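You operate a simulated robot arm through the tools that you are given. There is no shell and no other tool. Be economical: measure what you need, move in short steps, check, and stop when the job is done.

Carry out the task below with a simulated two-armed robot. There is one attempt and no reset: what you move stays moved.

Task
Brush the three tomatoes from the padded tray clean on the brush rolls.
Fine: lay them in the groove, shut the guard, work the slider; leave them there under the guard.
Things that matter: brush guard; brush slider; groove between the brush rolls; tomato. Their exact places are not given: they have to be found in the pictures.

Only the result counts: the job must be done as asked and must still hold three seconds after the hand-in. Knocking over, shifting, dropping, spilling or breaking anything else fails it.

Robot
Two 7-joint arms with fingered hands on one trunk, on a base that drives. Base frame: it is fixed to the floor where the robot stands at the start and does not move with it; the origin is under the middle of the robot, x ahead of it, y to its left, z up; the surface under the hand at the start is at about z = 86. Lengths are in cm, angles in degrees, forces in N, time in s.
The left shoulder is at the start at [5.1, 18.7, 122.7], the right one opposite. With the tool pointing down near the work surface each hand reaches from about 10 to 78 cm from the robot's upright axis, wherever it stands, measured 20 degrees to its own side. Places, roughly: brush guard [80, -20, 110]; brush slider [60, -10, 90]; groove between the brush rolls [70, -20, 90]; tomato (6x6x5 cm) [80, 10, 100]. Payload 3.6 kg a hand.
The tool frame of a hand sits at the grasp point between the pads (the TCP): z along the fingers, y along the line on which they close. The tips reach 2.6 cm beyond it. Largest opening 8.8 cm; the body of the gripper starts 3 cm behind the TCP. The gripper is a hand of 3 fingers: y runs from the thumb to the fingers, the wrist lies at [-1.7, -9.8, -16.4] in the tool frame, and closing takes about 1.5 s.
Orientation is that of the tool frame in the base frame, as a unit quaternion [w, x, y, z]. With the fingers straight down and the wrist toward the robot, the tool's x, y and z point along [0, 1, 0], [1, 0, 0] and [0, 0, -1] of the base frame.

Tools
- The arms move only by the tool step_arm. It takes "left_increments", "right_increments" or both (then of equal length, played together; a hand with none holds still); each is one flat list of numbers, 7 for each row, row after row: the turn, a rotation vector about the tool's x, y, z in rad, then the shift along the tool's x, y, z in cm, then the closure, from 0 (fully open) to 1 (shut). In form: [ax, ay, az, tx, ty, tz, grip, ax, ay, az, tx, ty, tz, grip, ...]. A call has 1 to 12 rows; each row is the pose to reach, as a shift and turn from the pose commanded when the call began, along the tool's axes at that moment. A row lasts 0.2 s, in which the tool goes at most 5 cm and 8.6 degrees; a call with a longer step from one row to the next is refused whole, and so is a gripper value outside its range. Where a pose cannot be reached the arm comes as near as it can. A force on the tool above 80 N (or 10 N above the force at the start of the call, whichever is more), or a blocked arm, ends the call early, and 0.2 s more pass. Each finger travels about 15.3 cm/s and halts on what it meets, pressing with about 24 N; the grip force reading is that of the motor and also rises with nothing between the fingers. The clock runs only during rows and for 0.2 s after the last one: add rows that repeat a pose to give the fingers time. It gives the time, the measured TCP pose, the force on the tool (base axes), the opening and the grip force at its end, in the units of the frame above (readings bear some noise), with the torque about the TCP (base axes, N m) and any sound that the robot's microphone picked up.
- Cameras (640 x 400 px; columns grow to the right, rows downward): "scene" is now at [23.04, -1.65, 116.99]; the picture's right is [-0.17, -0.99, 0.00], its down [0.11, -0.02, -0.99] and it looks along [0.98, -0.17, 0.11] (base axes); focal length 214 px, centre (320, 200). "left" rides on the left gripper at [-5.6, -8, -10.2] in its tool frame; the picture's right is [-0.73, -0.32, 0.60], its down [0.62, -0.67, 0.41] and it looks along [0.27, 0.68, 0.69] (tool axes); focal length 247 px, centre (320, 200). "right" rides on the right gripper at [5.6, -8, -10.2] in its tool frame; the picture's right is [-0.73, 0.32, -0.60], its down [-0.62, -0.67, 0.41] and it looks along [-0.27, 0.68, 0.69] (tool axes); focal length 247 px, centre (320, 200).
- get_image(camera): a new picture of that camera. No time passes.
- lift_body(by): slides the trunk up (or, below 0, down) by that many cm; the arms and the scene camera ride with it, the base frame stays. It gives what a move gives, with no picture.
- steer(legs): drives the robot by 1 to 6 legs, each [ahead, left, turn to the left] in cm, cm and degrees, along the robot's own axes; the way and the turn of a leg run together, so that a leg with both is an arc; at most 150 cm and 180 degrees a leg. The arms and the cameras ride along, it lands a little off, and it stops where it bumps. It gives what a move gives.
- preshape(shape, hand): the hand has 3 fingers and takes this shape, open, in about a second: jaw (thumb against the fingers, like two jaws); tri (thumb and two fingers); tip (a fingertip pinch); poke (one finger out to press); point (the index stretched); flat (the hand flat); cup (the hand cupped); fist (a fist). The gripper value then closes the fingers along that shape, each until it touches; the sizes above hold for jaw. It gives what a move gives, with no picture.
- turn_head(pan, tilt): turns the head with the scene camera to pan (to the left, within 60 degrees either way) and tilt (down, from -29 to 69), counted from straight ahead of the robot. It gives what a move gives.
- probe_pixels(camera, pixels): for up to 12 pixels [column, row] of the newest picture of that camera ("zoom" is the newest enlarged one), the place [x, y, z] in the base frame of the surface seen there, good to about 0.3 cm, but the place of the scene camera against the robot may be out by one fixed shift of up to 1.8 cm in any direction. No time passes.
- inspect(camera, box): a new picture of the part [left, top, right, bottom] of that camera's present view, enlarged. No time passes.
- job_done(): hands the job in; it is judged then, once.

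Keep the steps short. Do not move on a guess: measure, check each grasp and each placing, and mend mistakes. In all there are 80 turns and 62 pictures (those below and enlarged ones count). Leave the grippers open and the arms clear of the work at the hand-in unless told otherwise, and finish with a single line.

The tools are called after "Call:" as a command line: name --argument value ..., lists and objects as JSON in quotes. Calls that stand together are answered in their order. step_arm: Moves the arms, as the interface text tells. Its arguments: {"type":"object","properties":{"left_increments":{"type":"array","items":{"type":"number"}},"right_increments":{"type":"array","items":{"type":"number"}}},"required":[]} The other tools are called the same way: lift_body (by) slides the trunk up or down; preshape (shape, hand) gives the hand a shape; steer (legs) drives the base; turn_head (pan, tilt) turns the head that bears the scene camera; get_image (camera) takes a picture; probe_pixels (camera, pixels) gives the place of the surface under pixels of a picture; inspect (camera, box) takes an enlarged picture of a part of a camera's view; job_done () hands the job in.

At the start:

```text
clock: 0.0
left_tcp_pos: [55.92, 13.01, 148.22]
left_tcp_rot: [0.0, 0.707, 0.707, 0.0]
left_contact_force: [-0.3, 0.6, 0.1]
left_wrist_torque: [0.0, -0.01, -0.04]
left_opening: 8.79
left_grasp_force: 0.1
left_shape: jaw
right_tcp_pos: [45.31, -28.46, 143.25]
right_tcp_rot: [-0.001, 0.707, 0.707, 0.0]
right_contact_force: [0.6, -1.2, 0.9]
right_wrist_torque: [0.02, 0.0, 0.01]
right_opening: 8.76
right_grasp_force: 0.1
right_shape: jaw
trunk travel left (down, up): [-37.0, 38.8]
robot x, y, heading: [0.13, -0.12, -0.1]
head pan, tilt: [-9.8, -6.2]
```

scene: 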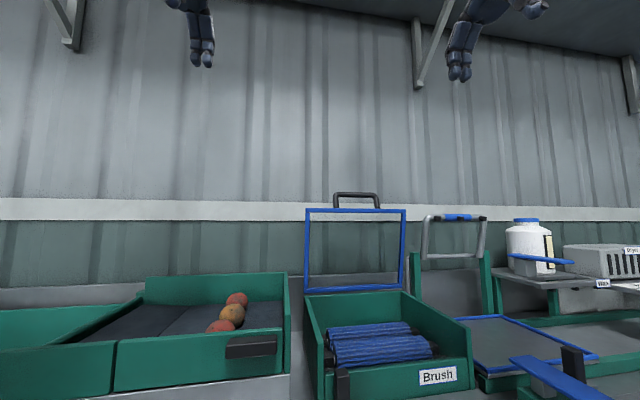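
right: 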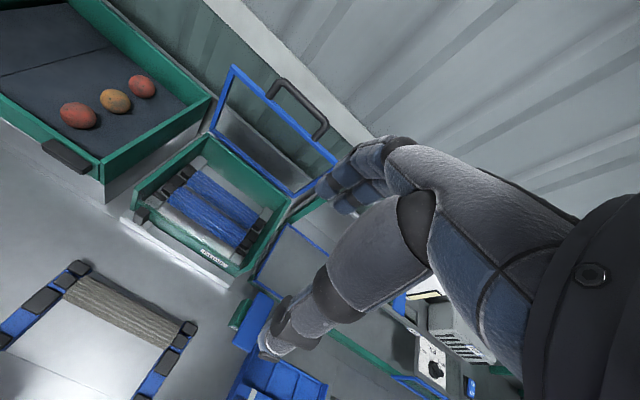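
left: 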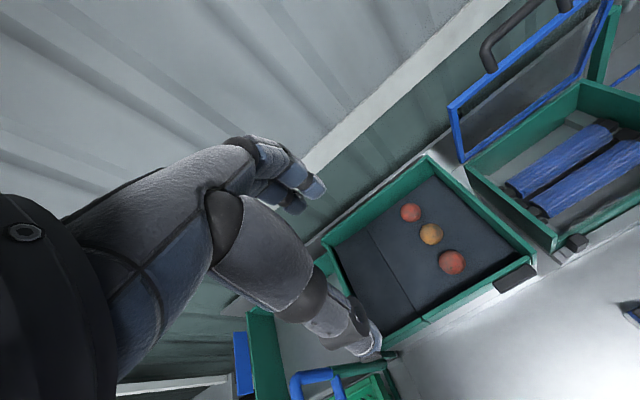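

I see the tray with three tomatoes left of centre, and the brush box with its open guard in the middle. I'll tilt the head down to see them better.

Call:
turn_head --pan -5 --tilt 25

Call:
get_image --camera "scene"

```text
clock: 1.0
left_tcp_pos: [55.83, 13.11, 148.23]
left_tcp_rot: [0.0, 0.707, 0.707, 0.0]
left_contact_force: [-0.3, 0.2, 0.4]
left_wrist_torque: [0.02, -0.01, 0.01]
left_opening: 8.77
left_grasp_force: 0.1
left_shape: jaw
right_tcp_pos: [45.34, -28.56, 143.2]
right_tcp_rot: [0.0, 0.707, 0.707, 0.0]
right_contact_force: [-0.2, 0.1, 0.6]
right_wrist_torque: [0.02, 0.01, 0.02]
right_opening: 8.77
right_grasp_force: 0.0
right_shape: jaw
trunk travel left (down, up): [-37.0, 38.8]
robot x, y, heading: [-0.07, 0.19, 0.1]
head pan, tilt: [-5.0, 25.0]
```

```text
58 pictures are left
```

scene: 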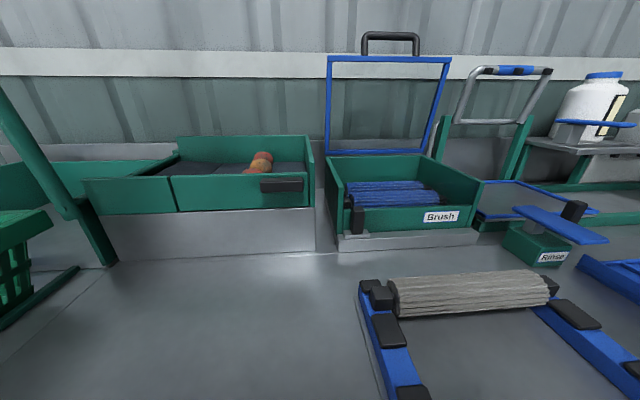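

Now I'll enlarge the brush station, and take the left hand camera for the tomatoes.

Call:
inspect --camera "scene" --box '[310, 20, 500, 260]'

Call:
probe_pixels --camera "scene" --pixels '[[262, 157], [259, 164], [250, 171], [357, 218], [345, 186], [400, 186], [400, 199], [390, 35], [390, 59], [330, 153], [280, 185], [430, 230]]'

Call:
probe_pixels --camera "left" --pixels '[[411, 212], [431, 233], [451, 262], [400, 225], [420, 246], [437, 275], [515, 277], [575, 245], [560, 172], [590, 190], [433, 165], [535, 255]]'

Call:
probe_pixels --camera "right" --pixels '[[142, 86], [115, 100], [77, 115], [215, 195], [205, 215], [225, 200], [140, 213], [180, 175], [265, 215], [185, 200], [240, 235], [295, 100]]'

```text
1.67 times, centred on (405, 140) of scene
```

zoom: 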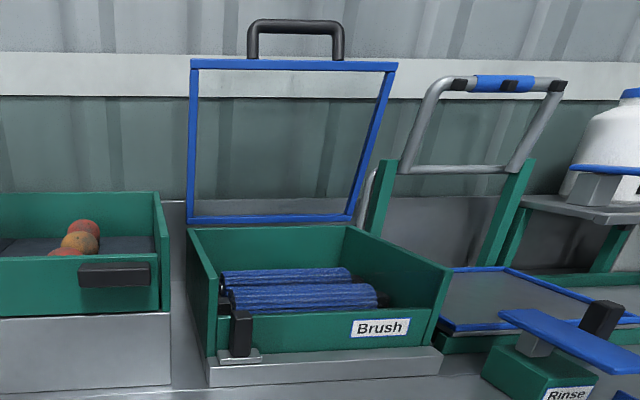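

```text
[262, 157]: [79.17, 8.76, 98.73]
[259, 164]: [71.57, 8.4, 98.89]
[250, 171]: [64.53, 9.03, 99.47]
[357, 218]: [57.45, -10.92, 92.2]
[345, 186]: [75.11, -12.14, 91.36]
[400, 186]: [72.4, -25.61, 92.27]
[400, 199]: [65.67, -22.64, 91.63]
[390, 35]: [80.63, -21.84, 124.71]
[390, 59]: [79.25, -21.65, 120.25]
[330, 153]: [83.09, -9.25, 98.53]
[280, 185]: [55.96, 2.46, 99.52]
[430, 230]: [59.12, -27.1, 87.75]
```

```text
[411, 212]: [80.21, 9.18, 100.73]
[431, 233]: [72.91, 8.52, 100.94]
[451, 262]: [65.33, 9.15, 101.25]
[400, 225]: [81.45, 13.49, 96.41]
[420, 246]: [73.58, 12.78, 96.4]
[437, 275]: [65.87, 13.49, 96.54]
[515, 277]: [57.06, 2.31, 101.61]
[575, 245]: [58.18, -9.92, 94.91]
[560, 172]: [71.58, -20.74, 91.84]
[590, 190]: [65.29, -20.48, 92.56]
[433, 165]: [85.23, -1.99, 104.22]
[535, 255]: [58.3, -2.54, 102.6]
```

```text
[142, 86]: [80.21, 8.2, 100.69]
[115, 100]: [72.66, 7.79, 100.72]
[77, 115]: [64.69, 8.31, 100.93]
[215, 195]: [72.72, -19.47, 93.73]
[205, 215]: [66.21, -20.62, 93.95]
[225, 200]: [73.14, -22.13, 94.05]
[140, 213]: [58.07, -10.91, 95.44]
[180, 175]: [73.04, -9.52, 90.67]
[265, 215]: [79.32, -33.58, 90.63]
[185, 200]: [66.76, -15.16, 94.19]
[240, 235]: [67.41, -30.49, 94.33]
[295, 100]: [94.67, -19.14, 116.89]
```

Tomatoes are at about (80.5/73/65.5, 8.8, 99) on a tray floor at z≈96.5, and the groove is at x≈69, along y. The far tomato is near the reach limit, so I'll look down to see how much room the base has, and zoom in on the slider.

Call:
turn_head --pan 0 --tilt 65

Call:
get_image --camera "scene"

Call:
inspect --camera "right" --box '[100, 120, 300, 300]'

```text
clock: 2.0
left_tcp_pos: [55.89, 13.01, 148.27]
left_tcp_rot: [0.0, 0.707, 0.707, 0.0]
left_contact_force: [0.2, -0.4, -0.2]
left_wrist_torque: [-0.03, 0.02, -0.01]
left_opening: 8.77
left_grasp_force: 0.1
left_shape: jaw
right_tcp_pos: [45.31, -28.49, 143.31]
right_tcp_rot: [0.0, 0.707, 0.707, 0.0]
right_contact_force: [-0.8, -0.5, 0.7]
right_wrist_torque: [-0.01, 0.02, 0.01]
right_opening: 8.75
right_grasp_force: 0.1
right_shape: jaw
trunk travel left (down, up): [-37.0, 38.8]
robot x, y, heading: [0.24, -0.29, 0.1]
head pan, tilt: [0.0, 65.0]
```

```text
56 pictures are left
```

scene: 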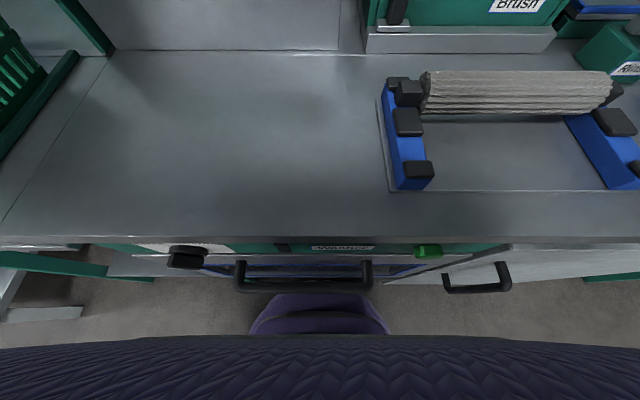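

```text
2.22 times, centred on (200, 210) of right
```

zoom: 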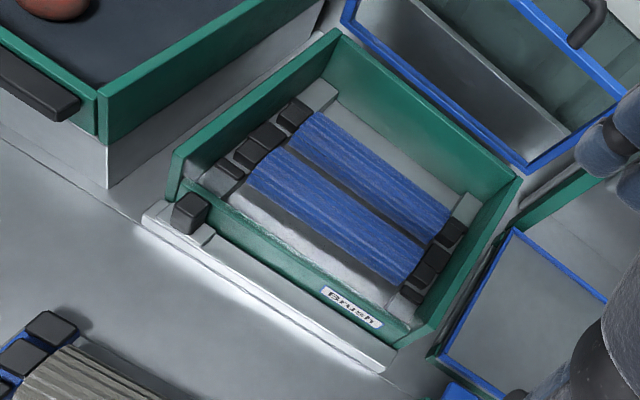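

I'll measure the rolls, their ends, and the knob in this enlarged picture, and the bench edge from the scene.

Call:
probe_pixels --camera "zoom" --pixels '[[265, 180], [300, 125], [410, 265], [440, 215], [350, 190], [345, 230], [375, 170], [188, 210], [190, 225], [335, 40], [510, 180], [180, 165]]'

Call:
probe_pixels --camera "scene" --pixels '[[300, 237], [305, 285], [320, 310], [480, 285], [190, 255], [410, 85], [395, 10], [380, 30]]'

```text
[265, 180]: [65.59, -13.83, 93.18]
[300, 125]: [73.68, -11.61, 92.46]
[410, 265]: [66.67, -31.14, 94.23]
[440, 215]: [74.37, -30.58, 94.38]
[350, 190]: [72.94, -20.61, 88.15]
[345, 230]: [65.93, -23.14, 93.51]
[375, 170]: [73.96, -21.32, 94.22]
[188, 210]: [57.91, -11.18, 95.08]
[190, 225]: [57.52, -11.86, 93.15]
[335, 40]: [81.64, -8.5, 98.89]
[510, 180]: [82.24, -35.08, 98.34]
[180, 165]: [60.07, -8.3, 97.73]
```

```text
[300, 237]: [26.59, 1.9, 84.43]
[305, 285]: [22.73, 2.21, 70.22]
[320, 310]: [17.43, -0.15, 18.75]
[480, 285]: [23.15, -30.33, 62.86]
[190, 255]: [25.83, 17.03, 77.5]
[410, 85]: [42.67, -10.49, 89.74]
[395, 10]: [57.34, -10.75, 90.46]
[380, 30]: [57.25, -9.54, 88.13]
```

The rolls run along y from -12.5 to -30.5, at x≈66 and 73.7, so the groove is at x≈70. The left hand should do the picking and placing with the robot shifted right by ~13 cm and slightly ahead. The bench edge is close, so only 2 cm ahead.

Call:
steer --legs '[[2, -13, 0]]'

Call:
turn_head --pan 5 --tilt 25

Call:
inspect --camera "left" --box '[300, 100, 560, 340]'

```text
clock: 3.5
left_tcp_pos: [56.97, 1.74, 148.24]
left_tcp_rot: [0.001, 0.703, 0.711, 0.0]
left_contact_force: [-0.1, -0.3, 0.0]
left_wrist_torque: [-0.05, -0.02, -0.03]
left_opening: 8.78
left_grasp_force: 0.0
left_shape: jaw
right_tcp_pos: [47.07, -39.91, 143.21]
right_tcp_rot: [-0.001, 0.703, 0.711, -0.001]
right_contact_force: [-0.6, 1.1, 0.0]
right_wrist_torque: [-0.02, -0.01, -0.01]
right_opening: 8.78
right_grasp_force: 0.0
right_shape: jaw
trunk travel left (down, up): [-37.0, 38.8]
robot x, y, heading: [1.43, -12.31, 0.7]
head pan, tilt: [0.0, 65.0]
stopped in leg 1: the robot was blocked; the commanded pose is now the measured one
```

```text
clock: 4.6
left_tcp_pos: [57.08, 1.48, 148.22]
left_tcp_rot: [0.0, 0.703, 0.711, 0.0]
left_contact_force: [0.6, -1.0, -0.5]
left_wrist_torque: [-0.04, -0.01, -0.03]
left_opening: 8.75
left_grasp_force: 0.1
left_shape: jaw
right_tcp_pos: [47.27, -39.96, 143.26]
right_tcp_rot: [0.0, 0.703, 0.711, -0.001]
right_contact_force: [0.8, 0.1, -0.5]
right_wrist_torque: [-0.01, -0.01, 0.03]
right_opening: 8.77
right_grasp_force: 0.1
right_shape: jaw
trunk travel left (down, up): [-37.0, 38.8]
robot x, y, heading: [1.39, -12.27, 0.8]
head pan, tilt: [5.0, 25.0]
```

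```text
1.67 times, centred on (430, 220) of left
```

zoom: 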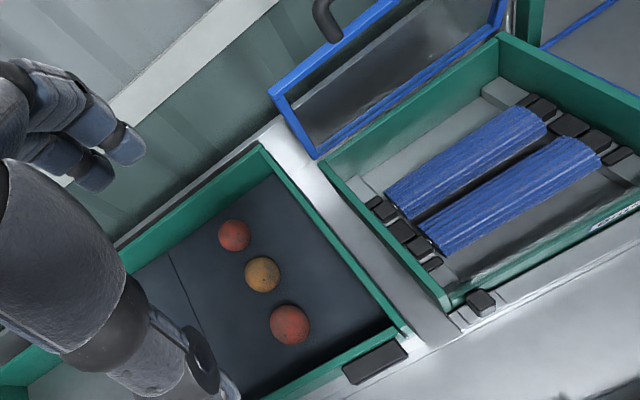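

The base stopped at (1.4, -12.3), touching slightly; that's fine. I'll measure the tomatoes, the tray walls and the roll ends in this picture.

Call:
probe_pixels --camera "zoom" --pixels '[[234, 235], [262, 274], [290, 324], [275, 345], [244, 289], [262, 148], [285, 200], [400, 325], [415, 205], [540, 128], [590, 150], [450, 240]]'

Call:
probe_pixels --camera "zoom" --pixels '[[270, 324], [309, 324], [290, 306], [290, 343], [245, 274], [279, 274], [262, 258], [262, 291], [330, 20], [483, 295], [280, 95], [255, 185]]'

```text
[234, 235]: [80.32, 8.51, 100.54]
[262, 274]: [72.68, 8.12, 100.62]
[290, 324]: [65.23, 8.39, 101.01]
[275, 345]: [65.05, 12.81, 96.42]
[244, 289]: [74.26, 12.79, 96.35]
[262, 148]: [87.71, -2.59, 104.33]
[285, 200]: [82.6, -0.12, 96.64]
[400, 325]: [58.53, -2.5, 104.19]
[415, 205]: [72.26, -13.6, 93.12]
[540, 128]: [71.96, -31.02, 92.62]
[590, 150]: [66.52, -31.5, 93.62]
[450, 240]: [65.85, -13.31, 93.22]
```

```text
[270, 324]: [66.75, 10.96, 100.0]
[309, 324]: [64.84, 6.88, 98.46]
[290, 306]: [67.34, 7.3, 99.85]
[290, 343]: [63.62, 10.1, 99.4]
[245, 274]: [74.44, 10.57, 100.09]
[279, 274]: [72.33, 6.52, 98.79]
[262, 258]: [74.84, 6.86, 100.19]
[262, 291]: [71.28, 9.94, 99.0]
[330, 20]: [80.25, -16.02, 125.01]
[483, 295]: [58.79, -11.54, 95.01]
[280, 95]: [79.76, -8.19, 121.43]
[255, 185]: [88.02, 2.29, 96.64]
```

Near tomato centre ≈(65.7, 8.9, 98.8), middle ≈(73.3, 8.5), far ≈(80.8, 8.9). They are 7.5 cm apart along x, so I'll close the fingers along y. I'll bring the left hand to 13 cm above the near tomato, turned 90° with the wrist to the left.

Call:
step_arm --left_increments '[0, 0, 0.142, 0.66, 0.79, 3.27, 0, 0, 0, 0.284, 1.33, 1.58, 6.55, 0, 0, 0, 0.425, 1.99, 2.37, 9.82, 0, 0, 0, 0.567, 2.65, 3.16, 13.09, 0, 0, 0, 0.709, 3.32, 3.95, 16.36, 0, 0, 0, 0.851, 3.98, 4.75, 19.64, 0, 0, 0, 0.993, 4.65, 5.54, 22.91, 0, 0, 0, 1.135, 5.31, 6.33, 26.18, 0, 0, 0, 1.276, 5.97, 7.12, 29.45, 0, 0, 0, 1.418, 6.64, 7.91, 32.73, 0, 0, 0, 1.56, 7.3, 8.7, 36, 0, 0, 0, 1.56, 7.3, 8.7, 36, 0]'

Call:
get_image --camera "left"

Call:
get_image --camera "scene"

```text
clock: 7.2
left_tcp_pos: [64.49, 9.2, 112.06]
left_tcp_rot: [-0.001, 1.0, 0.011, 0.001]
left_contact_force: [0.1, -0.5, -0.9]
left_wrist_torque: [0.02, -0.01, -0.01]
left_opening: 8.77
left_grasp_force: 0.0
left_shape: jaw
left hand out of reach, approached as far as the arm can: row 11, 12
right_tcp_pos: [47.19, -40.2, 143.2]
right_tcp_rot: [-0.001, 0.703, 0.711, 0.0]
right_contact_force: [-0.9, 0.2, 0.4]
right_wrist_torque: [-0.01, 0.02, -0.01]
right_opening: 8.76
right_grasp_force: 0.0
right_shape: jaw
trunk travel left (down, up): [-37.0, 38.8]
robot x, y, heading: [1.84, -11.92, 0.8]
head pan, tilt: [5.0, 25.0]
```

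```text
53 pictures are left
```

left: 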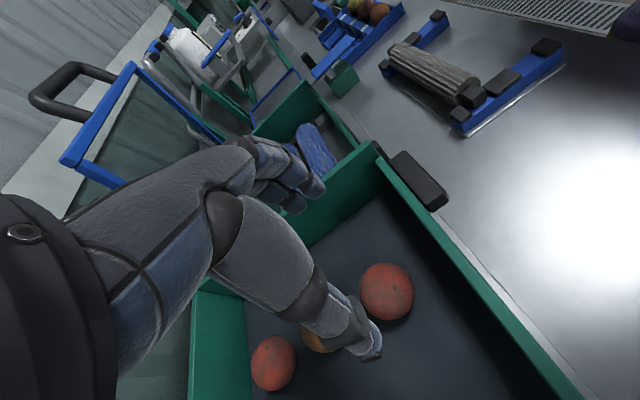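

```text
52 pictures are left
```

scene: 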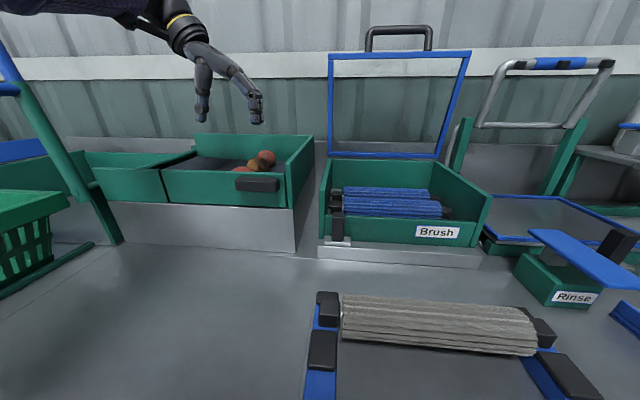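

At 90° the arm runs out of reach. Since the two fingers straddle the tomato's middle line, the gap is wide enough with the hand pointing straight ahead, so I'll turn back at this height.

Call:
step_arm --left_increments '[0, 0, -0.14, 0, 0, 0, 0, 0, 0, -0.28, 0, 0, 0, 0, 0, 0, -0.42, 0, 0, 0, 0, 0, 0, -0.56, 0, 0, 0, 0, 0, 0, -0.7, 0, 0, 0, 0, 0, 0, -0.84, 0, 0, 0, 0, 0, 0, -0.98, 0, 0, 0, 0, 0, 0, -1.12, 0, 0, 0, 0, 0, 0, -1.26, 0, 0, 0, 0, 0, 0, -1.4, 0, 0, 0, 0, 0, 0, -1.54, 0, 0, 0, 0, 0, 0, -1.54, 0, 0, 0, 0]'

Call:
get_image --camera "left"

```text
clock: 9.8
left_tcp_pos: [64.5, 9.19, 112.0]
left_tcp_rot: [-0.001, 0.71, 0.705, 0.0]
left_contact_force: [-0.1, 0.2, 0.2]
left_wrist_torque: [0.04, 0.0, 0.0]
left_opening: 8.77
left_grasp_force: 0.0
left_shape: jaw
right_tcp_pos: [47.3, -40.01, 143.17]
right_tcp_rot: [0.0, 0.703, 0.711, -0.001]
right_contact_force: [0.1, 0.1, -0.5]
right_wrist_torque: [0.03, 0.02, 0.03]
right_opening: 8.78
right_grasp_force: 0.1
right_shape: jaw
trunk travel left (down, up): [-37.0, 38.8]
robot x, y, heading: [1.32, -12.16, 0.9]
head pan, tilt: [5.0, 25.0]
```

```text
51 pictures are left
```

left: 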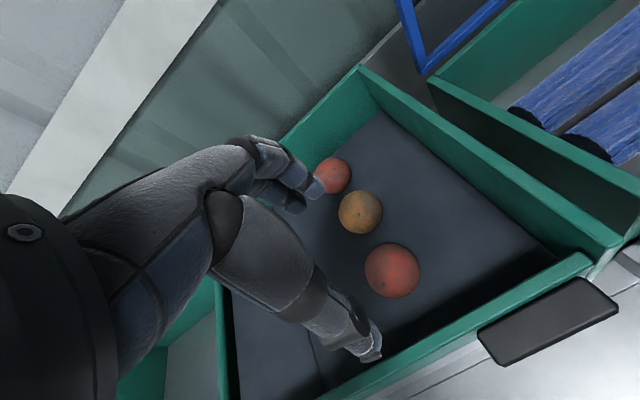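

At (64.5, 9.2, 112) and straight. I'll measure the near tomato at (392,270) and its neighbours closely.

Call:
probe_pixels --camera "left" --pixels '[[392, 270], [367, 270], [418, 270], [392, 245], [392, 296], [380, 250], [360, 212], [341, 212], [380, 212], [360, 195], [360, 232], [335, 175]]'

```text
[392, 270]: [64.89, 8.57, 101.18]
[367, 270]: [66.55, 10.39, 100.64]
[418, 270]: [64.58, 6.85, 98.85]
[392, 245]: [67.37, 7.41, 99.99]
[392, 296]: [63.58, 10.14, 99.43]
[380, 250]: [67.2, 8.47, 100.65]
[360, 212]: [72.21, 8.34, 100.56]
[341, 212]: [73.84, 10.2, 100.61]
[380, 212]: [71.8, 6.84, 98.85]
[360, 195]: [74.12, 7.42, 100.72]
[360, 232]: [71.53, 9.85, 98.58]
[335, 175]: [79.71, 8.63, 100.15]
```

Near tomato centre ≈(65.8, 8.9, 98.8), radius ≈2.7. I'll narrow the fingers slightly and descend to z≈104 first to check the opening.

Call:
step_arm --left_increments '[0, 0, 0, -0.1, 0.4, 3, 0.18, 0, 0, 0, -0.2, 0.8, 6, 0.18, 0, 0, 0, -0.3, 1.1, 8, 0.18, 0, 0, 0, -0.3, 1.1, 8, 0.18]'

Call:
get_image --camera "left"

```text
clock: 10.8
left_tcp_pos: [65.64, 8.87, 104.04]
left_tcp_rot: [0.001, 0.711, 0.703, 0.001]
left_contact_force: [-0.5, -0.2, 0.0]
left_wrist_torque: [-0.01, 0.01, 0.0]
left_opening: 7.25
left_grasp_force: 0.1
left_shape: jaw
right_tcp_pos: [47.23, -40.01, 143.17]
right_tcp_rot: [-0.001, 0.703, 0.711, -0.001]
right_contact_force: [-0.2, 0.6, -0.4]
right_wrist_torque: [0.02, -0.01, -0.01]
right_opening: 8.76
right_grasp_force: 0.1
right_shape: jaw
trunk travel left (down, up): [-37.0, 38.8]
robot x, y, heading: [1.22, -12.24, 0.6]
head pan, tilt: [5.0, 25.0]
```

```text
50 pictures are left
```

left: 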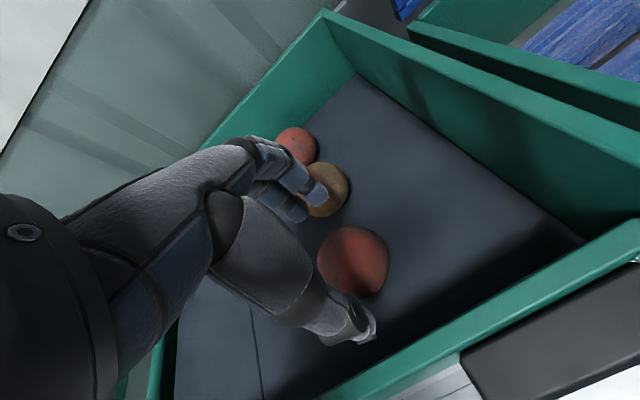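

The tomato's image centre (353,261) matches the point 5 cm below the TCP, so it's aligned. Descending to z≈99.5 and closing.

Call:
step_arm --left_increments '[0, 0, 0, 0, 0, 2.3, 0.18, 0, 0, 0, 0, 0, 4.5, 0.18, 0, 0, 0, 0, 0, 4.5, 0.18, 0, 0, 0, 0, 0, 4.5, 0.4, 0, 0, 0, 0, 0, 4.5, 0.5, 0, 0, 0, 0, 0, 4.5, 0.5, 0, 0, 0, 0, 0, 4.5, 0.5]'

Call:
get_image --camera "left"

```text
clock: 12.4
left_tcp_pos: [65.56, 8.76, 99.47]
left_tcp_rot: [0.0, 0.71, 0.704, 0.0]
left_contact_force: [-0.2, -0.4, -0.6]
left_wrist_torque: [0.0, -0.01, 0.0]
left_opening: 4.47
left_grasp_force: 0.1
left_shape: jaw
right_tcp_pos: [47.31, -39.94, 143.17]
right_tcp_rot: [-0.001, 0.703, 0.711, 0.0]
right_contact_force: [-0.1, -1.0, -0.3]
right_wrist_torque: [0.05, 0.0, -0.01]
right_opening: 8.75
right_grasp_force: 0.0
right_shape: jaw
trunk travel left (down, up): [-37.0, 38.8]
robot x, y, heading: [1.19, -12.29, 0.8]
head pan, tilt: [5.0, 25.0]
```

```text
49 pictures are left
```

left: 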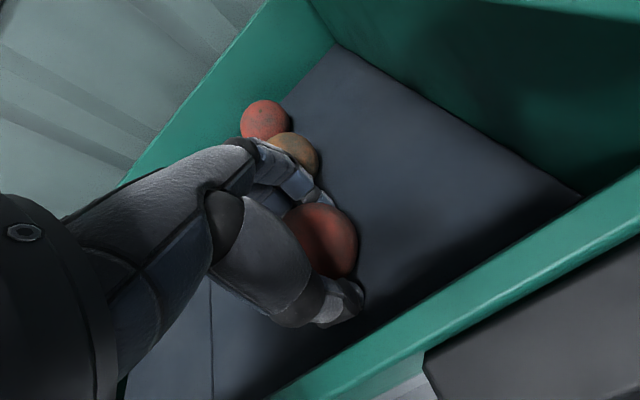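

At opening 4.5 there's no contact yet. Closing further in small steps.

Call:
step_arm --left_increments '[0, 0, 0, 0, 0, 0, 0.6, 0, 0, 0, 0, 0, 0, 0.65, 0, 0, 0, 0, 0, 0, 0.65, 0, 0, 0, 0, 0, 0, 0.65]'

Call:
inspect --camera "left" --box '[180, 80, 440, 340]'

```text
clock: 13.4
left_tcp_pos: [65.57, 8.83, 99.5]
left_tcp_rot: [0.0, 0.71, 0.704, 0.0]
left_contact_force: [-0.2, -0.3, 0.4]
left_wrist_torque: [0.02, 0.0, -0.01]
left_opening: 3.5
left_grasp_force: 16.1
left_shape: jaw
right_tcp_pos: [47.29, -40.1, 143.04]
right_tcp_rot: [0.0, 0.704, 0.711, 0.0]
right_contact_force: [0.6, -0.1, -0.5]
right_wrist_torque: [0.01, -0.01, 0.02]
right_opening: 8.77
right_grasp_force: 0.1
right_shape: jaw
trunk travel left (down, up): [-37.0, 38.8]
robot x, y, heading: [1.63, -12.38, 0.7]
head pan, tilt: [5.0, 25.0]
```

```text
1.54 times, centred on (310, 210) of left
```

zoom: 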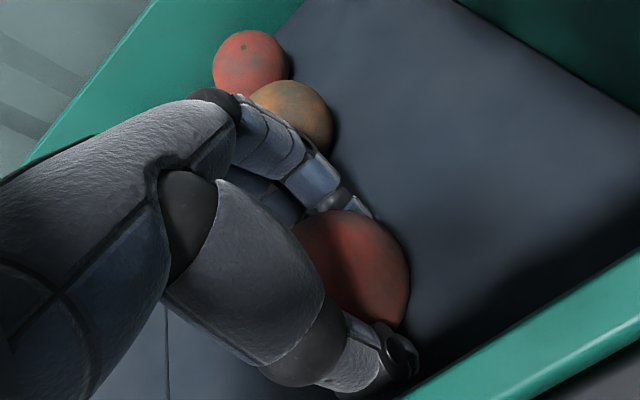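

The fingers have stopped at 3.5 cm with 16 N, so the tomato is held. I'll firm up a little and lift 3 cm to check.

Call:
step_arm --left_increments '[0, 0, 0, 0, 0, 0, 0.72, 0, 0, 0, 0, 0, 0, 0.72, 0, 0, 0, 0, 0, -1, 0.72, 0, 0, 0, 0, 0, -2, 0.72, 0, 0, 0, 0, 0, -4, 0.72, 0, 0, 0, 0, 0, -4, 0.72]'

Call:
get_image --camera "left"

```text
clock: 14.8
left_tcp_pos: [65.57, 9.03, 103.57]
left_tcp_rot: [0.0, 0.71, 0.704, 0.0]
left_contact_force: [-0.3, -0.2, -1.4]
left_wrist_torque: [0.01, -0.05, 0.03]
left_opening: 3.47
left_grasp_force: 15.7
left_shape: jaw
right_tcp_pos: [47.35, -40.13, 143.21]
right_tcp_rot: [-0.001, 0.703, 0.711, 0.0]
right_contact_force: [0.6, 0.2, -0.6]
right_wrist_torque: [0.0, -0.01, 0.0]
right_opening: 8.75
right_grasp_force: 0.0
right_shape: jaw
trunk travel left (down, up): [-37.0, 38.8]
robot x, y, heading: [1.61, -12.16, 0.9]
head pan, tilt: [5.0, 25.0]
```

```text
47 pictures are left
```

left: 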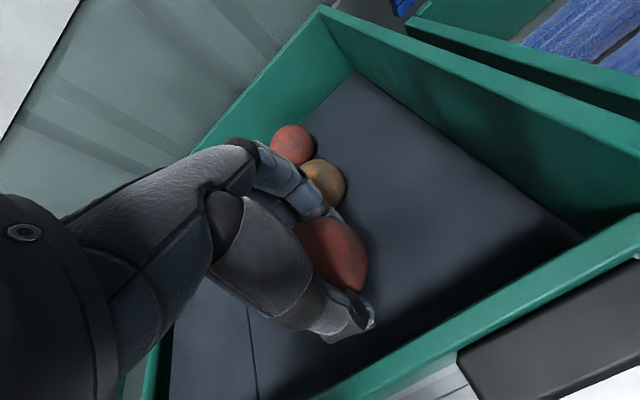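

The tomato came up with the hand (load ≈1.4 N). Lifting to z≈113 and carrying it over to above the box at (70, -21).

Call:
step_arm --left_increments '[0, 0, 0, 0, 0, -4.7, 0.72, 0, 0, 0, 0, 0, -9.5, 0.72, 0, 0, 0, -4.2, 0.6, -9.5, 0.72, 0, 0, 0, -8.5, 1.2, -9.5, 0.72, 0, 0, 0, -12.8, 1.8, -9.5, 0.72, 0, 0, 0, -17.1, 2.5, -9.5, 0.72, 0, 0, 0, -21.4, 3.1, -9.5, 0.72, 0, 0, 0, -25.7, 3.8, -9.5, 0.72, 0, 0, 0, -30, 4.5, -9.5, 0.72, 0, 0, 0, -30, 4.5, -9.5, 0.72]'

Call:
get_image --camera "left"

```text
clock: 17.0
left_tcp_pos: [68.33, -17.38, 112.85]
left_tcp_rot: [0.001, 0.713, 0.701, 0.001]
left_contact_force: [-0.5, 0.0, -0.7]
left_wrist_torque: [0.01, -0.01, -0.03]
left_opening: 3.49
left_grasp_force: 15.6
left_shape: jaw
left hand out of reach, approached as far as the arm can: row 8, 9, 10
right_tcp_pos: [47.32, -40.03, 143.25]
right_tcp_rot: [0.0, 0.703, 0.712, -0.001]
right_contact_force: [0.3, 0.1, 0.4]
right_wrist_torque: [-0.05, 0.01, 0.03]
right_opening: 8.75
right_grasp_force: 0.0
right_shape: jaw
trunk travel left (down, up): [-37.0, 38.8]
robot x, y, heading: [1.58, -12.1, 0.9]
head pan, tilt: [5.0, 25.0]
```

```text
46 pictures are left
```

left: 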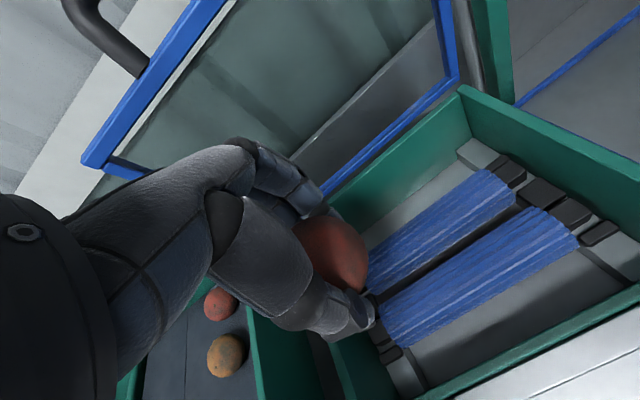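

The arm's reach stops at y≈-17 from this stand, so I'll shift the base right. First I'll measure the groove from this picture.

Call:
probe_pixels --camera "left" --pixels '[[505, 190], [480, 205], [560, 230], [540, 245], [440, 250], [430, 263], [450, 300], [400, 262], [515, 207], [380, 290], [500, 260], [450, 225]]'

Call:
step_arm --left_increments '[0, 0, 0, 3.5, -2.5, -1, 0.72, 0, 0, 0, 7, -5, -2, 0.72, 0, 0, 0, 10.5, -7.5, -3, 0.72, 0, 0, 0, 14, -10, -4, 0.72, 0, 0, 0, 14, -10, -4, 0.72]'

Call:
steer --legs '[[-1, 0, 0], [0, -23, 0]]'

Call:
get_image --camera "scene"

```text
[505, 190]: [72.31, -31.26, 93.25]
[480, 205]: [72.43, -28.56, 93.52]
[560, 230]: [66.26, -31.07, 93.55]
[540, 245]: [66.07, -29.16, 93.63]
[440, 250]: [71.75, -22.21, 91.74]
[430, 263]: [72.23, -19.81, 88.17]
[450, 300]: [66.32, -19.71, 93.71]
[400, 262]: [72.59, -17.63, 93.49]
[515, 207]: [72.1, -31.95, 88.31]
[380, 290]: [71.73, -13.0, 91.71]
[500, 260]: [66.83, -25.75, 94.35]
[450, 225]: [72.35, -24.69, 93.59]
```

```text
clock: 18.2
left_tcp_pos: [58.59, -3.07, 116.8]
left_tcp_rot: [-0.001, 0.71, 0.704, 0.0]
left_contact_force: [0.3, 0.2, -0.5]
left_wrist_torque: [-0.02, -0.04, 0.0]
left_opening: 3.46
left_grasp_force: 16.1
left_shape: jaw
right_tcp_pos: [47.36, -40.09, 143.08]
right_tcp_rot: [-0.001, 0.703, 0.711, -0.002]
right_contact_force: [0.9, 0.1, 0.7]
right_wrist_torque: [0.01, 0.02, 0.03]
right_opening: 8.76
right_grasp_force: 0.1
right_shape: jaw
trunk travel left (down, up): [-37.0, 38.8]
robot x, y, heading: [1.68, -12.33, 0.8]
head pan, tilt: [5.0, 25.0]
```

```text
clock: 19.8
left_tcp_pos: [54.62, 2.56, 116.9]
left_tcp_rot: [0.0, 0.648, 0.761, -0.002]
left_contact_force: [0.8, -0.6, -1.6]
left_wrist_torque: [-0.01, 0.03, -0.04]
left_opening: 3.48
left_grasp_force: 16.1
left_shape: jaw
right_tcp_pos: [49.63, -35.41, 143.18]
right_tcp_rot: [-0.001, 0.641, 0.768, -0.001]
right_contact_force: [-0.2, 0.6, -0.1]
right_wrist_torque: [-0.03, 0.02, 0.01]
right_opening: 8.8
right_grasp_force: 0.1
right_shape: jaw
trunk travel left (down, up): [-37.0, 38.8]
robot x, y, heading: [-0.11, -15.98, 10.2]
head pan, tilt: [5.0, 25.0]
stopped in leg 2: the robot was blocked; the commanded pose is now the measured one
```

```text
45 pictures are left
```

scene: 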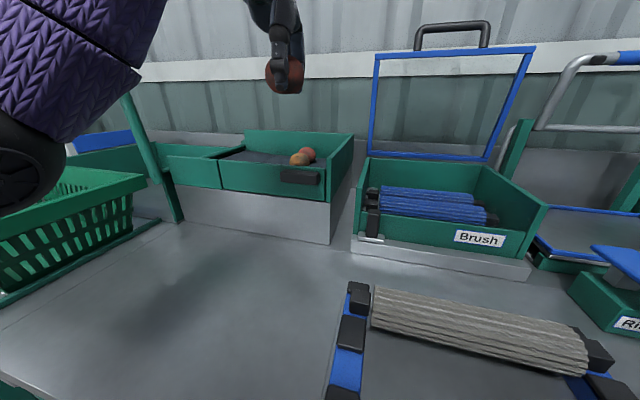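

The base was blocked and turned 10°. I'll look down to the right to see what it touches.

Call:
turn_head --pan -35 --tilt 69

Call:
get_image --camera "scene"

```text
clock: 20.9
left_tcp_pos: [54.41, 2.55, 116.93]
left_tcp_rot: [-0.001, 0.647, 0.762, 0.0]
left_contact_force: [1.4, -0.2, -1.7]
left_wrist_torque: [-0.01, 0.0, 0.01]
left_opening: 3.43
left_grasp_force: 15.8
left_shape: jaw
right_tcp_pos: [49.63, -35.62, 143.19]
right_tcp_rot: [-0.002, 0.639, 0.769, 0.0]
right_contact_force: [-0.2, -0.2, 0.4]
right_wrist_torque: [0.04, -0.01, 0.0]
right_opening: 8.79
right_grasp_force: 0.0
right_shape: jaw
trunk travel left (down, up): [-37.0, 38.8]
robot x, y, heading: [-0.52, -16.06, 10.5]
head pan, tilt: [-35.0, 68.8]
```

```text
44 pictures are left
```

scene: 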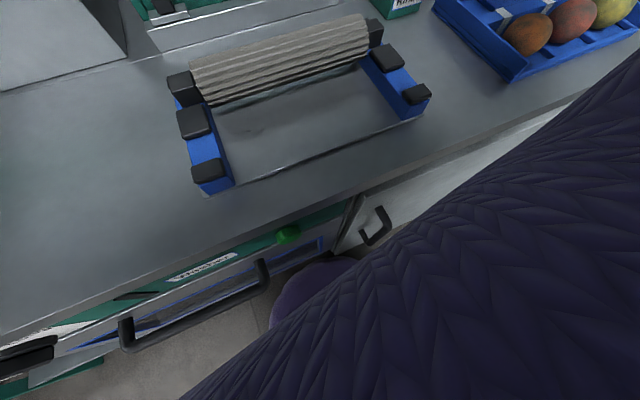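

The base front rubs against the right-hand cabinet. Instead of shifting right, I'll back off 2 cm and turn the robot right, which brings the groove into the left arm's best direction. The held hand will sweep at z≈114, clear of everything.

Call:
steer --legs '[[-2, 0, 0], [0, 0, -33]]'

Call:
turn_head --pan 20 --tilt 25

Call:
get_image --camera "scene"

```text
clock: 23.3
left_tcp_pos: [53.55, -31.07, 116.95]
left_tcp_rot: [0.0, 0.839, 0.544, 0.0]
left_contact_force: [0.5, 0.1, -0.2]
left_wrist_torque: [0.01, -0.02, -0.03]
left_opening: 3.41
left_grasp_force: 15.9
left_shape: jaw
right_tcp_pos: [28.7, -60.42, 143.16]
right_tcp_rot: [-0.001, 0.833, 0.553, 0.0]
right_contact_force: [0.1, 0.8, 0.4]
right_wrist_torque: [-0.02, -0.01, 0.02]
right_opening: 8.81
right_grasp_force: 0.1
right_shape: jaw
trunk travel left (down, up): [-37.0, 38.8]
robot x, y, heading: [-1.76, -16.79, -22.9]
head pan, tilt: [-35.0, 68.8]
```

```text
clock: 24.5
left_tcp_pos: [53.71, -31.09, 116.96]
left_tcp_rot: [0.0, 0.839, 0.545, 0.0]
left_contact_force: [-0.5, -0.5, 0.0]
left_wrist_torque: [-0.02, -0.03, -0.02]
left_opening: 3.46
left_grasp_force: 16.2
left_shape: jaw
right_tcp_pos: [28.65, -60.48, 143.29]
right_tcp_rot: [-0.001, 0.833, 0.553, -0.001]
right_contact_force: [-0.5, -0.4, -0.9]
right_wrist_torque: [-0.01, -0.02, -0.02]
right_opening: 8.79
right_grasp_force: 0.0
right_shape: jaw
trunk travel left (down, up): [-37.0, 38.8]
robot x, y, heading: [-2.16, -16.51, -22.8]
head pan, tilt: [20.0, 25.0]
```

```text
43 pictures are left
```

scene: 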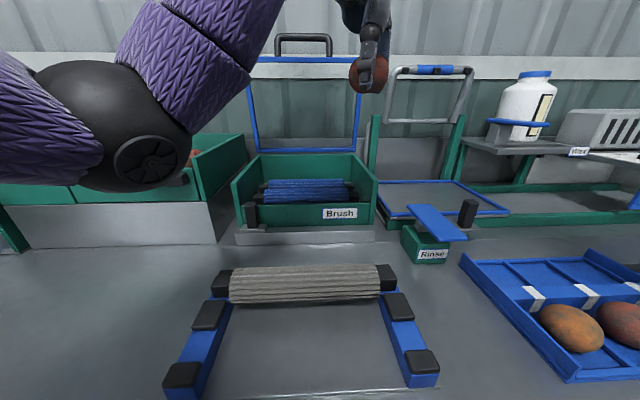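

Heading is now -22.8° and the hand holds the tomato at (53.7, -31.1, 117). Next I'll move over the right-hand end of the groove, (69.8, -27.6, 106), and straighten the hand.

Call:
step_arm --left_increments '[0, 0, -0.07, 1.63, 2.21, 1.83, 0.72, 0, 0, -0.14, 3.26, 4.43, 3.67, 0.72, 0, 0, -0.21, 4.88, 6.64, 5.5, 0.72, 0, 0, -0.28, 6.51, 8.86, 7.33, 0.72, 0, 0, -0.35, 8.14, 11.07, 9.17, 0.72, 0, 0, -0.42, 9.77, 13.29, 11, 0.72, 0, 0, -0.42, 9.77, 13.29, 11, 0.72]'

Call:
get_image --camera "left"

Call:
get_image --camera "scene"

```text
clock: 26.1
left_tcp_pos: [69.78, -27.6, 105.94]
left_tcp_rot: [0.0, 0.707, 0.708, 0.002]
left_contact_force: [0.0, 0.7, -0.3]
left_wrist_torque: [-0.01, -0.04, -0.01]
left_opening: 3.43
left_grasp_force: 15.9
left_shape: jaw
right_tcp_pos: [28.54, -60.41, 143.25]
right_tcp_rot: [-0.001, 0.832, 0.554, 0.0]
right_contact_force: [-0.3, -0.3, 0.0]
right_wrist_torque: [-0.03, -0.03, -0.04]
right_opening: 8.79
right_grasp_force: 0.1
right_shape: jaw
trunk travel left (down, up): [-37.0, 38.8]
robot x, y, heading: [-2.28, -16.25, -22.6]
head pan, tilt: [20.0, 25.0]
```

```text
42 pictures are left
```

left: 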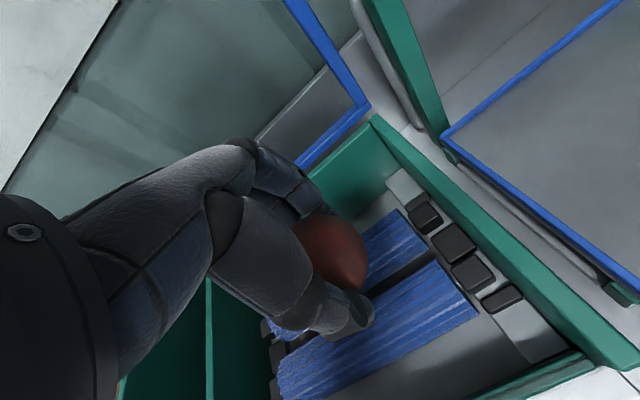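

```text
41 pictures are left
```

scene: 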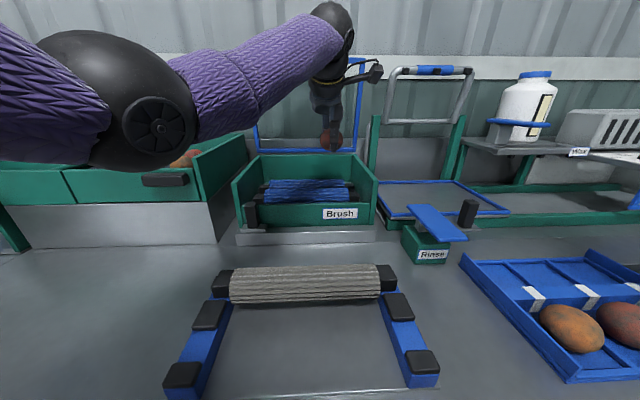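

Reach is good. I'll probe across the gap between rolls near (400,275) to fix the groove centre.

Call:
probe_pixels --camera "left" --pixels '[[395, 262], [400, 268], [404, 274], [408, 280], [413, 286], [420, 296], [432, 314], [385, 245], [395, 215], [442, 345], [470, 310], [415, 240]]'

Call:
inspect --camera "left" --box '[320, 180, 540, 380]'

```text
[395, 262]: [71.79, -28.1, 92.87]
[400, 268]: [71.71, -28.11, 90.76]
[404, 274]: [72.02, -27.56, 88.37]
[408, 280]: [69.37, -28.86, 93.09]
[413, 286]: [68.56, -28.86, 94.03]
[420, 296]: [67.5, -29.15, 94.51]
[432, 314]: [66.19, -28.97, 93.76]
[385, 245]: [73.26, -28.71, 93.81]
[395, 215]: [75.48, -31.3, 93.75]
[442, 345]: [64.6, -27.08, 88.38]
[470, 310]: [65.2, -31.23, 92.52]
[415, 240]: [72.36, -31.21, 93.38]
```

```text
2.00 times, centred on (430, 280) of left
```

zoom: 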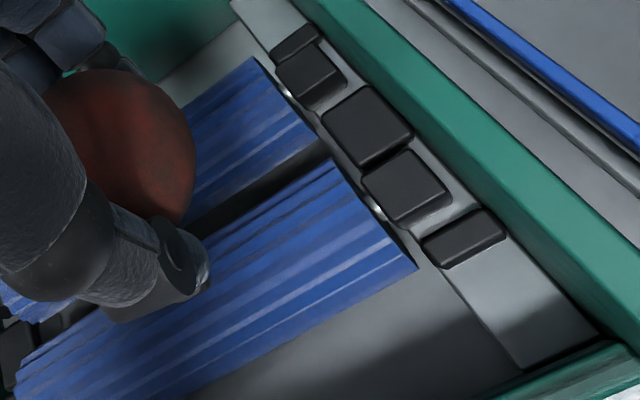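

Near roll spans x≈64.8–69.9 and the far one starts at 71.7, with tops at z≈94.4, so the groove centre is x≈70.6. Moving there and down to z≈97.3.

Call:
step_arm --left_increments '[0, 0, 0, 0, 0.8, 2.5, 0.72, 0, 0, 0, 0, 0.8, 5, 0.72, 0, 0, 0, 0, 0.8, 7, 0.72, 0, 0, 0, 0, 0.8, 8.4, 0.72, 0, 0, 0, 0, 0.8, 8.4, 0.72]'

Call:
inspect --camera "left" --box '[200, 140, 440, 360]'

Call:
inspect --camera "scene" --box '[220, 60, 420, 240]'

```text
clock: 27.3
left_tcp_pos: [70.65, -27.56, 97.52]
left_tcp_rot: [0.0, 0.707, 0.708, 0.0]
left_contact_force: [0.2, 0.3, -0.6]
left_wrist_torque: [0.01, -0.03, -0.01]
left_opening: 3.44
left_grasp_force: 16.2
left_shape: jaw
right_tcp_pos: [28.59, -60.31, 143.32]
right_tcp_rot: [-0.001, 0.833, 0.554, 0.0]
right_contact_force: [-0.6, -0.2, -0.5]
right_wrist_torque: [0.01, 0.02, 0.02]
right_opening: 8.77
right_grasp_force: 0.0
right_shape: jaw
trunk travel left (down, up): [-37.0, 38.8]
robot x, y, heading: [-1.96, -16.5, -22.8]
head pan, tilt: [20.0, 25.0]
```

```text
1.82 times, centred on (320, 250) of left
```

zoom: 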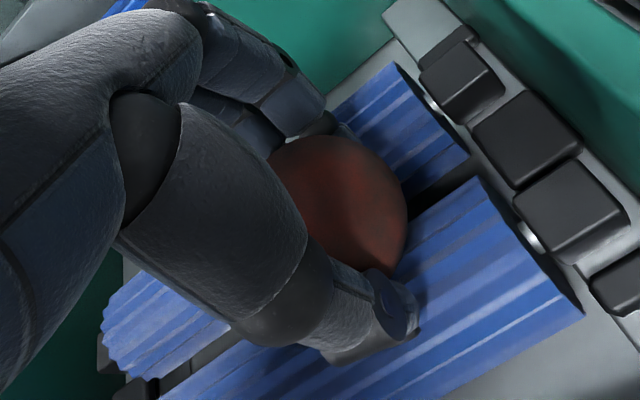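

```text
2.22 times, centred on (320, 150) of scene
```

zoom: 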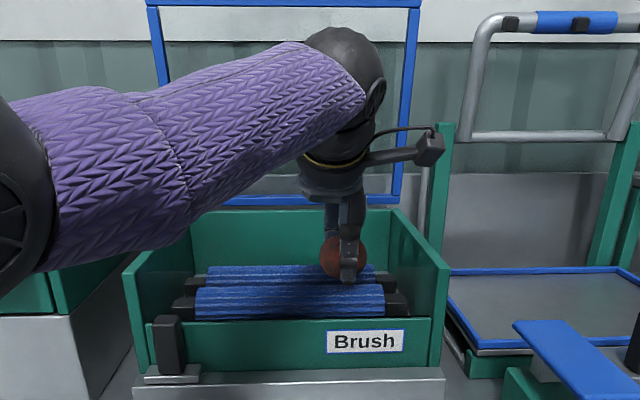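

The tomato is centred over the groove, almost down. Lowering 0.6 cm more and reading the force.

Call:
step_arm --left_increments '[0, 0, 0, 0, 0, 0.3, 0.72, 0, 0, 0, 0, 0, 0.6, 0.72, 0, 0, 0, 0, 0, 0.6, 0.72]'

Call:
probe_pixels --camera "left" --pixels '[[330, 255], [350, 255], [335, 235], [345, 275], [320, 240], [345, 225], [328, 219]]'

```text
clock: 28.1
left_tcp_pos: [70.59, -27.57, 96.94]
left_tcp_rot: [0.0, 0.706, 0.708, 0.0]
left_contact_force: [-0.5, 0.0, -0.8]
left_wrist_torque: [0.0, -0.04, 0.0]
left_opening: 3.45
left_grasp_force: 15.8
left_shape: jaw
right_tcp_pos: [28.65, -60.38, 143.17]
right_tcp_rot: [-0.001, 0.833, 0.553, 0.001]
right_contact_force: [-0.4, 0.4, -0.9]
right_wrist_torque: [-0.03, 0.0, -0.03]
right_opening: 8.79
right_grasp_force: 0.0
right_shape: jaw
trunk travel left (down, up): [-37.0, 38.8]
robot x, y, heading: [-2.14, -16.49, -22.6]
head pan, tilt: [20.0, 25.0]
```

```text
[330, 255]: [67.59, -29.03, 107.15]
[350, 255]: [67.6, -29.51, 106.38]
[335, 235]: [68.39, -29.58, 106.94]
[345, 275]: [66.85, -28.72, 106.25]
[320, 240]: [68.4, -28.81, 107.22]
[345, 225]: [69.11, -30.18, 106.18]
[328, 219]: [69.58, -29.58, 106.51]
```

No contact yet. The tomato sits slightly nearer the robot than the TCP, so I'll shift 0.5 ahead, 0.3 down, then open gently and rise.

Call:
step_arm --left_increments '[0, 0, 0, 0, 0.5, 0.3, 0.72, 0, 0, 0, 0, 0.5, 0.3, 0.6, 0, 0, 0, 0, 0.5, 0.3, 0.5, 0, 0, 0, 0, 0.5, 0.1, 0.35, 0, 0, 0, 0, 0.5, 0, 0.2, 0, 0, 0, 0, 0.5, 0, 0.1, 0, 0, 0, 0, 0.5, 0, 0.1]'

Call:
inspect --camera "left" --box '[200, 140, 440, 360]'

```text
clock: 29.7
left_tcp_pos: [71.2, -27.56, 96.86]
left_tcp_rot: [0.001, 0.707, 0.708, 0.0]
left_contact_force: [-0.7, 0.3, 0.0]
left_wrist_torque: [0.04, -0.03, 0.01]
left_opening: 7.89
left_grasp_force: 0.0
left_shape: jaw
right_tcp_pos: [28.66, -60.47, 143.17]
right_tcp_rot: [0.0, 0.833, 0.553, 0.001]
right_contact_force: [0.8, 0.5, -0.5]
right_wrist_torque: [0.0, -0.01, 0.02]
right_opening: 8.78
right_grasp_force: 0.0
right_shape: jaw
trunk travel left (down, up): [-37.0, 38.8]
robot x, y, heading: [-2.35, -16.53, -22.5]
head pan, tilt: [20.0, 25.0]
```

```text
1.82 times, centred on (320, 250) of left
```

zoom: 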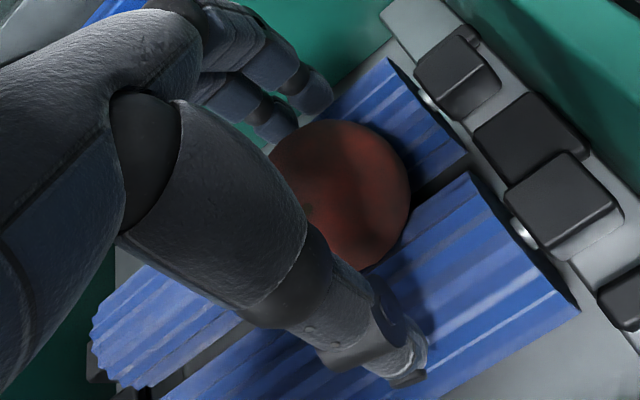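

The tomato lies in the groove. Rising straight up, then going back over the tray to above the middle tomato, which is in reach from this heading.

Call:
step_arm --left_increments '[0, 0, 0, 0, 0, -4.5, 0.1, 0, 0, 0, 0, 0, -9, 0.1, 0, 0, 0, 0, -1, -13, 0.1, 0, 0, 0, 4.5, -2, -15, 0.1, 0, 0, 0, 9, -2, -15, 0.1, 0, 0, 0, 13.5, -2, -15, 0.1, 0, 0, 0, 18, -2, -15, 0.1, 0, 0, 0, 22.5, -1, -15, 0.1, 0, 0, 0, 27, 0, -15, 0.1, 0, 0, 0, 31.5, 1, -15, 0.15, 0, 0, 0, 36, 2, -15, 0.15, 0, 0, 0, 36, 2, -15, 0.15]'

Call:
get_image --camera "left"

Call:
inspect --camera "scene" --box '[220, 60, 420, 240]'

```text
refused: row 4 steps farther than a row can; nothing moved
```

```text
36 pictures are left
```

left: 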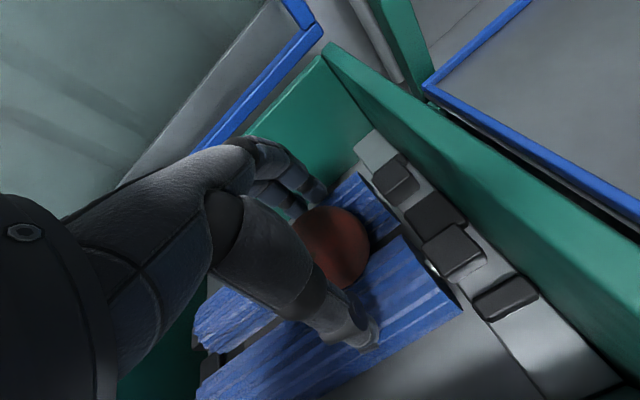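

```text
2.22 times, centred on (320, 150) of scene
```

zoom: 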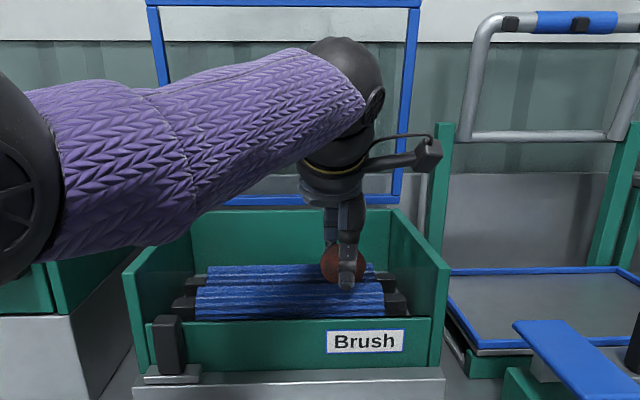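

One row was a little too long; repeating with shorter rows.

Call:
step_arm --left_increments '[0, 0, 0, 0, 0, -4.8, 0.1, 0, 0, 0, 0, 0, -9.6, 0.1, 0, 0, 0, 0, -1, -14.2, 0.1, 0, 0, 0, 4.2, -2, -15, 0.1, 0, 0, 0, 8.8, -2, -15, 0.1, 0, 0, 0, 13.4, -2, -15, 0.1, 0, 0, 0, 18, -2, -15, 0.1, 0, 0, 0, 22.6, -1, -15, 0.1, 0, 0, 0, 27.2, 0, -15, 0.1, 0, 0, 0, 31.8, 1, -15, 0.15, 0, 0, 0, 36.3, 2, -14, 0.15, 0, 0, 0, 36.3, 2, -14, 0.15]'

Call:
get_image --camera "left"

Call:
inspect --camera "scene" --box '[220, 60, 420, 240]'

```text
clock: 32.3
left_tcp_pos: [73.1, 8.48, 111.0]
left_tcp_rot: [-0.001, 0.707, 0.708, -0.001]
left_contact_force: [-0.5, -0.3, 0.5]
left_wrist_torque: [-0.01, -0.02, -0.02]
left_opening: 7.51
left_grasp_force: 0.1
left_shape: jaw
right_tcp_pos: [28.73, -60.55, 143.16]
right_tcp_rot: [-0.001, 0.833, 0.553, 0.0]
right_contact_force: [0.8, 0.2, -0.4]
right_wrist_torque: [0.01, 0.02, -0.04]
right_opening: 8.79
right_grasp_force: 0.2
right_shape: jaw
trunk travel left (down, up): [-37.0, 38.8]
robot x, y, heading: [-2.28, -16.89, -22.7]
head pan, tilt: [20.0, 25.0]
```

```text
34 pictures are left
```

left: 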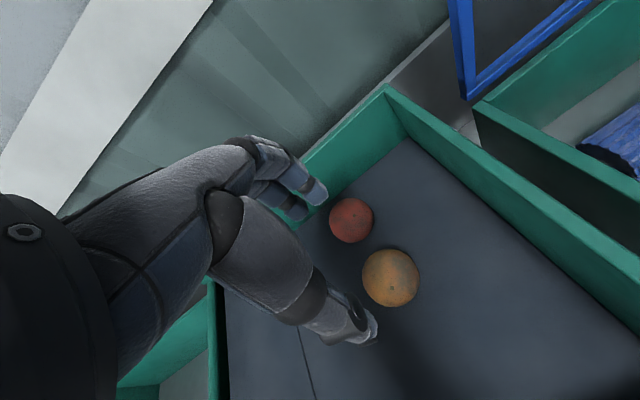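

```text
2.22 times, centred on (320, 150) of scene
```

zoom: 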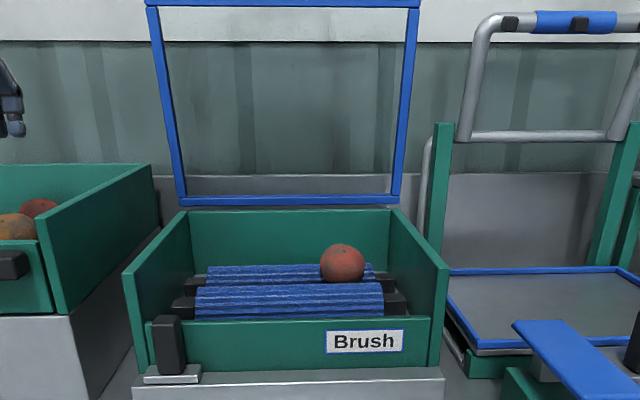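

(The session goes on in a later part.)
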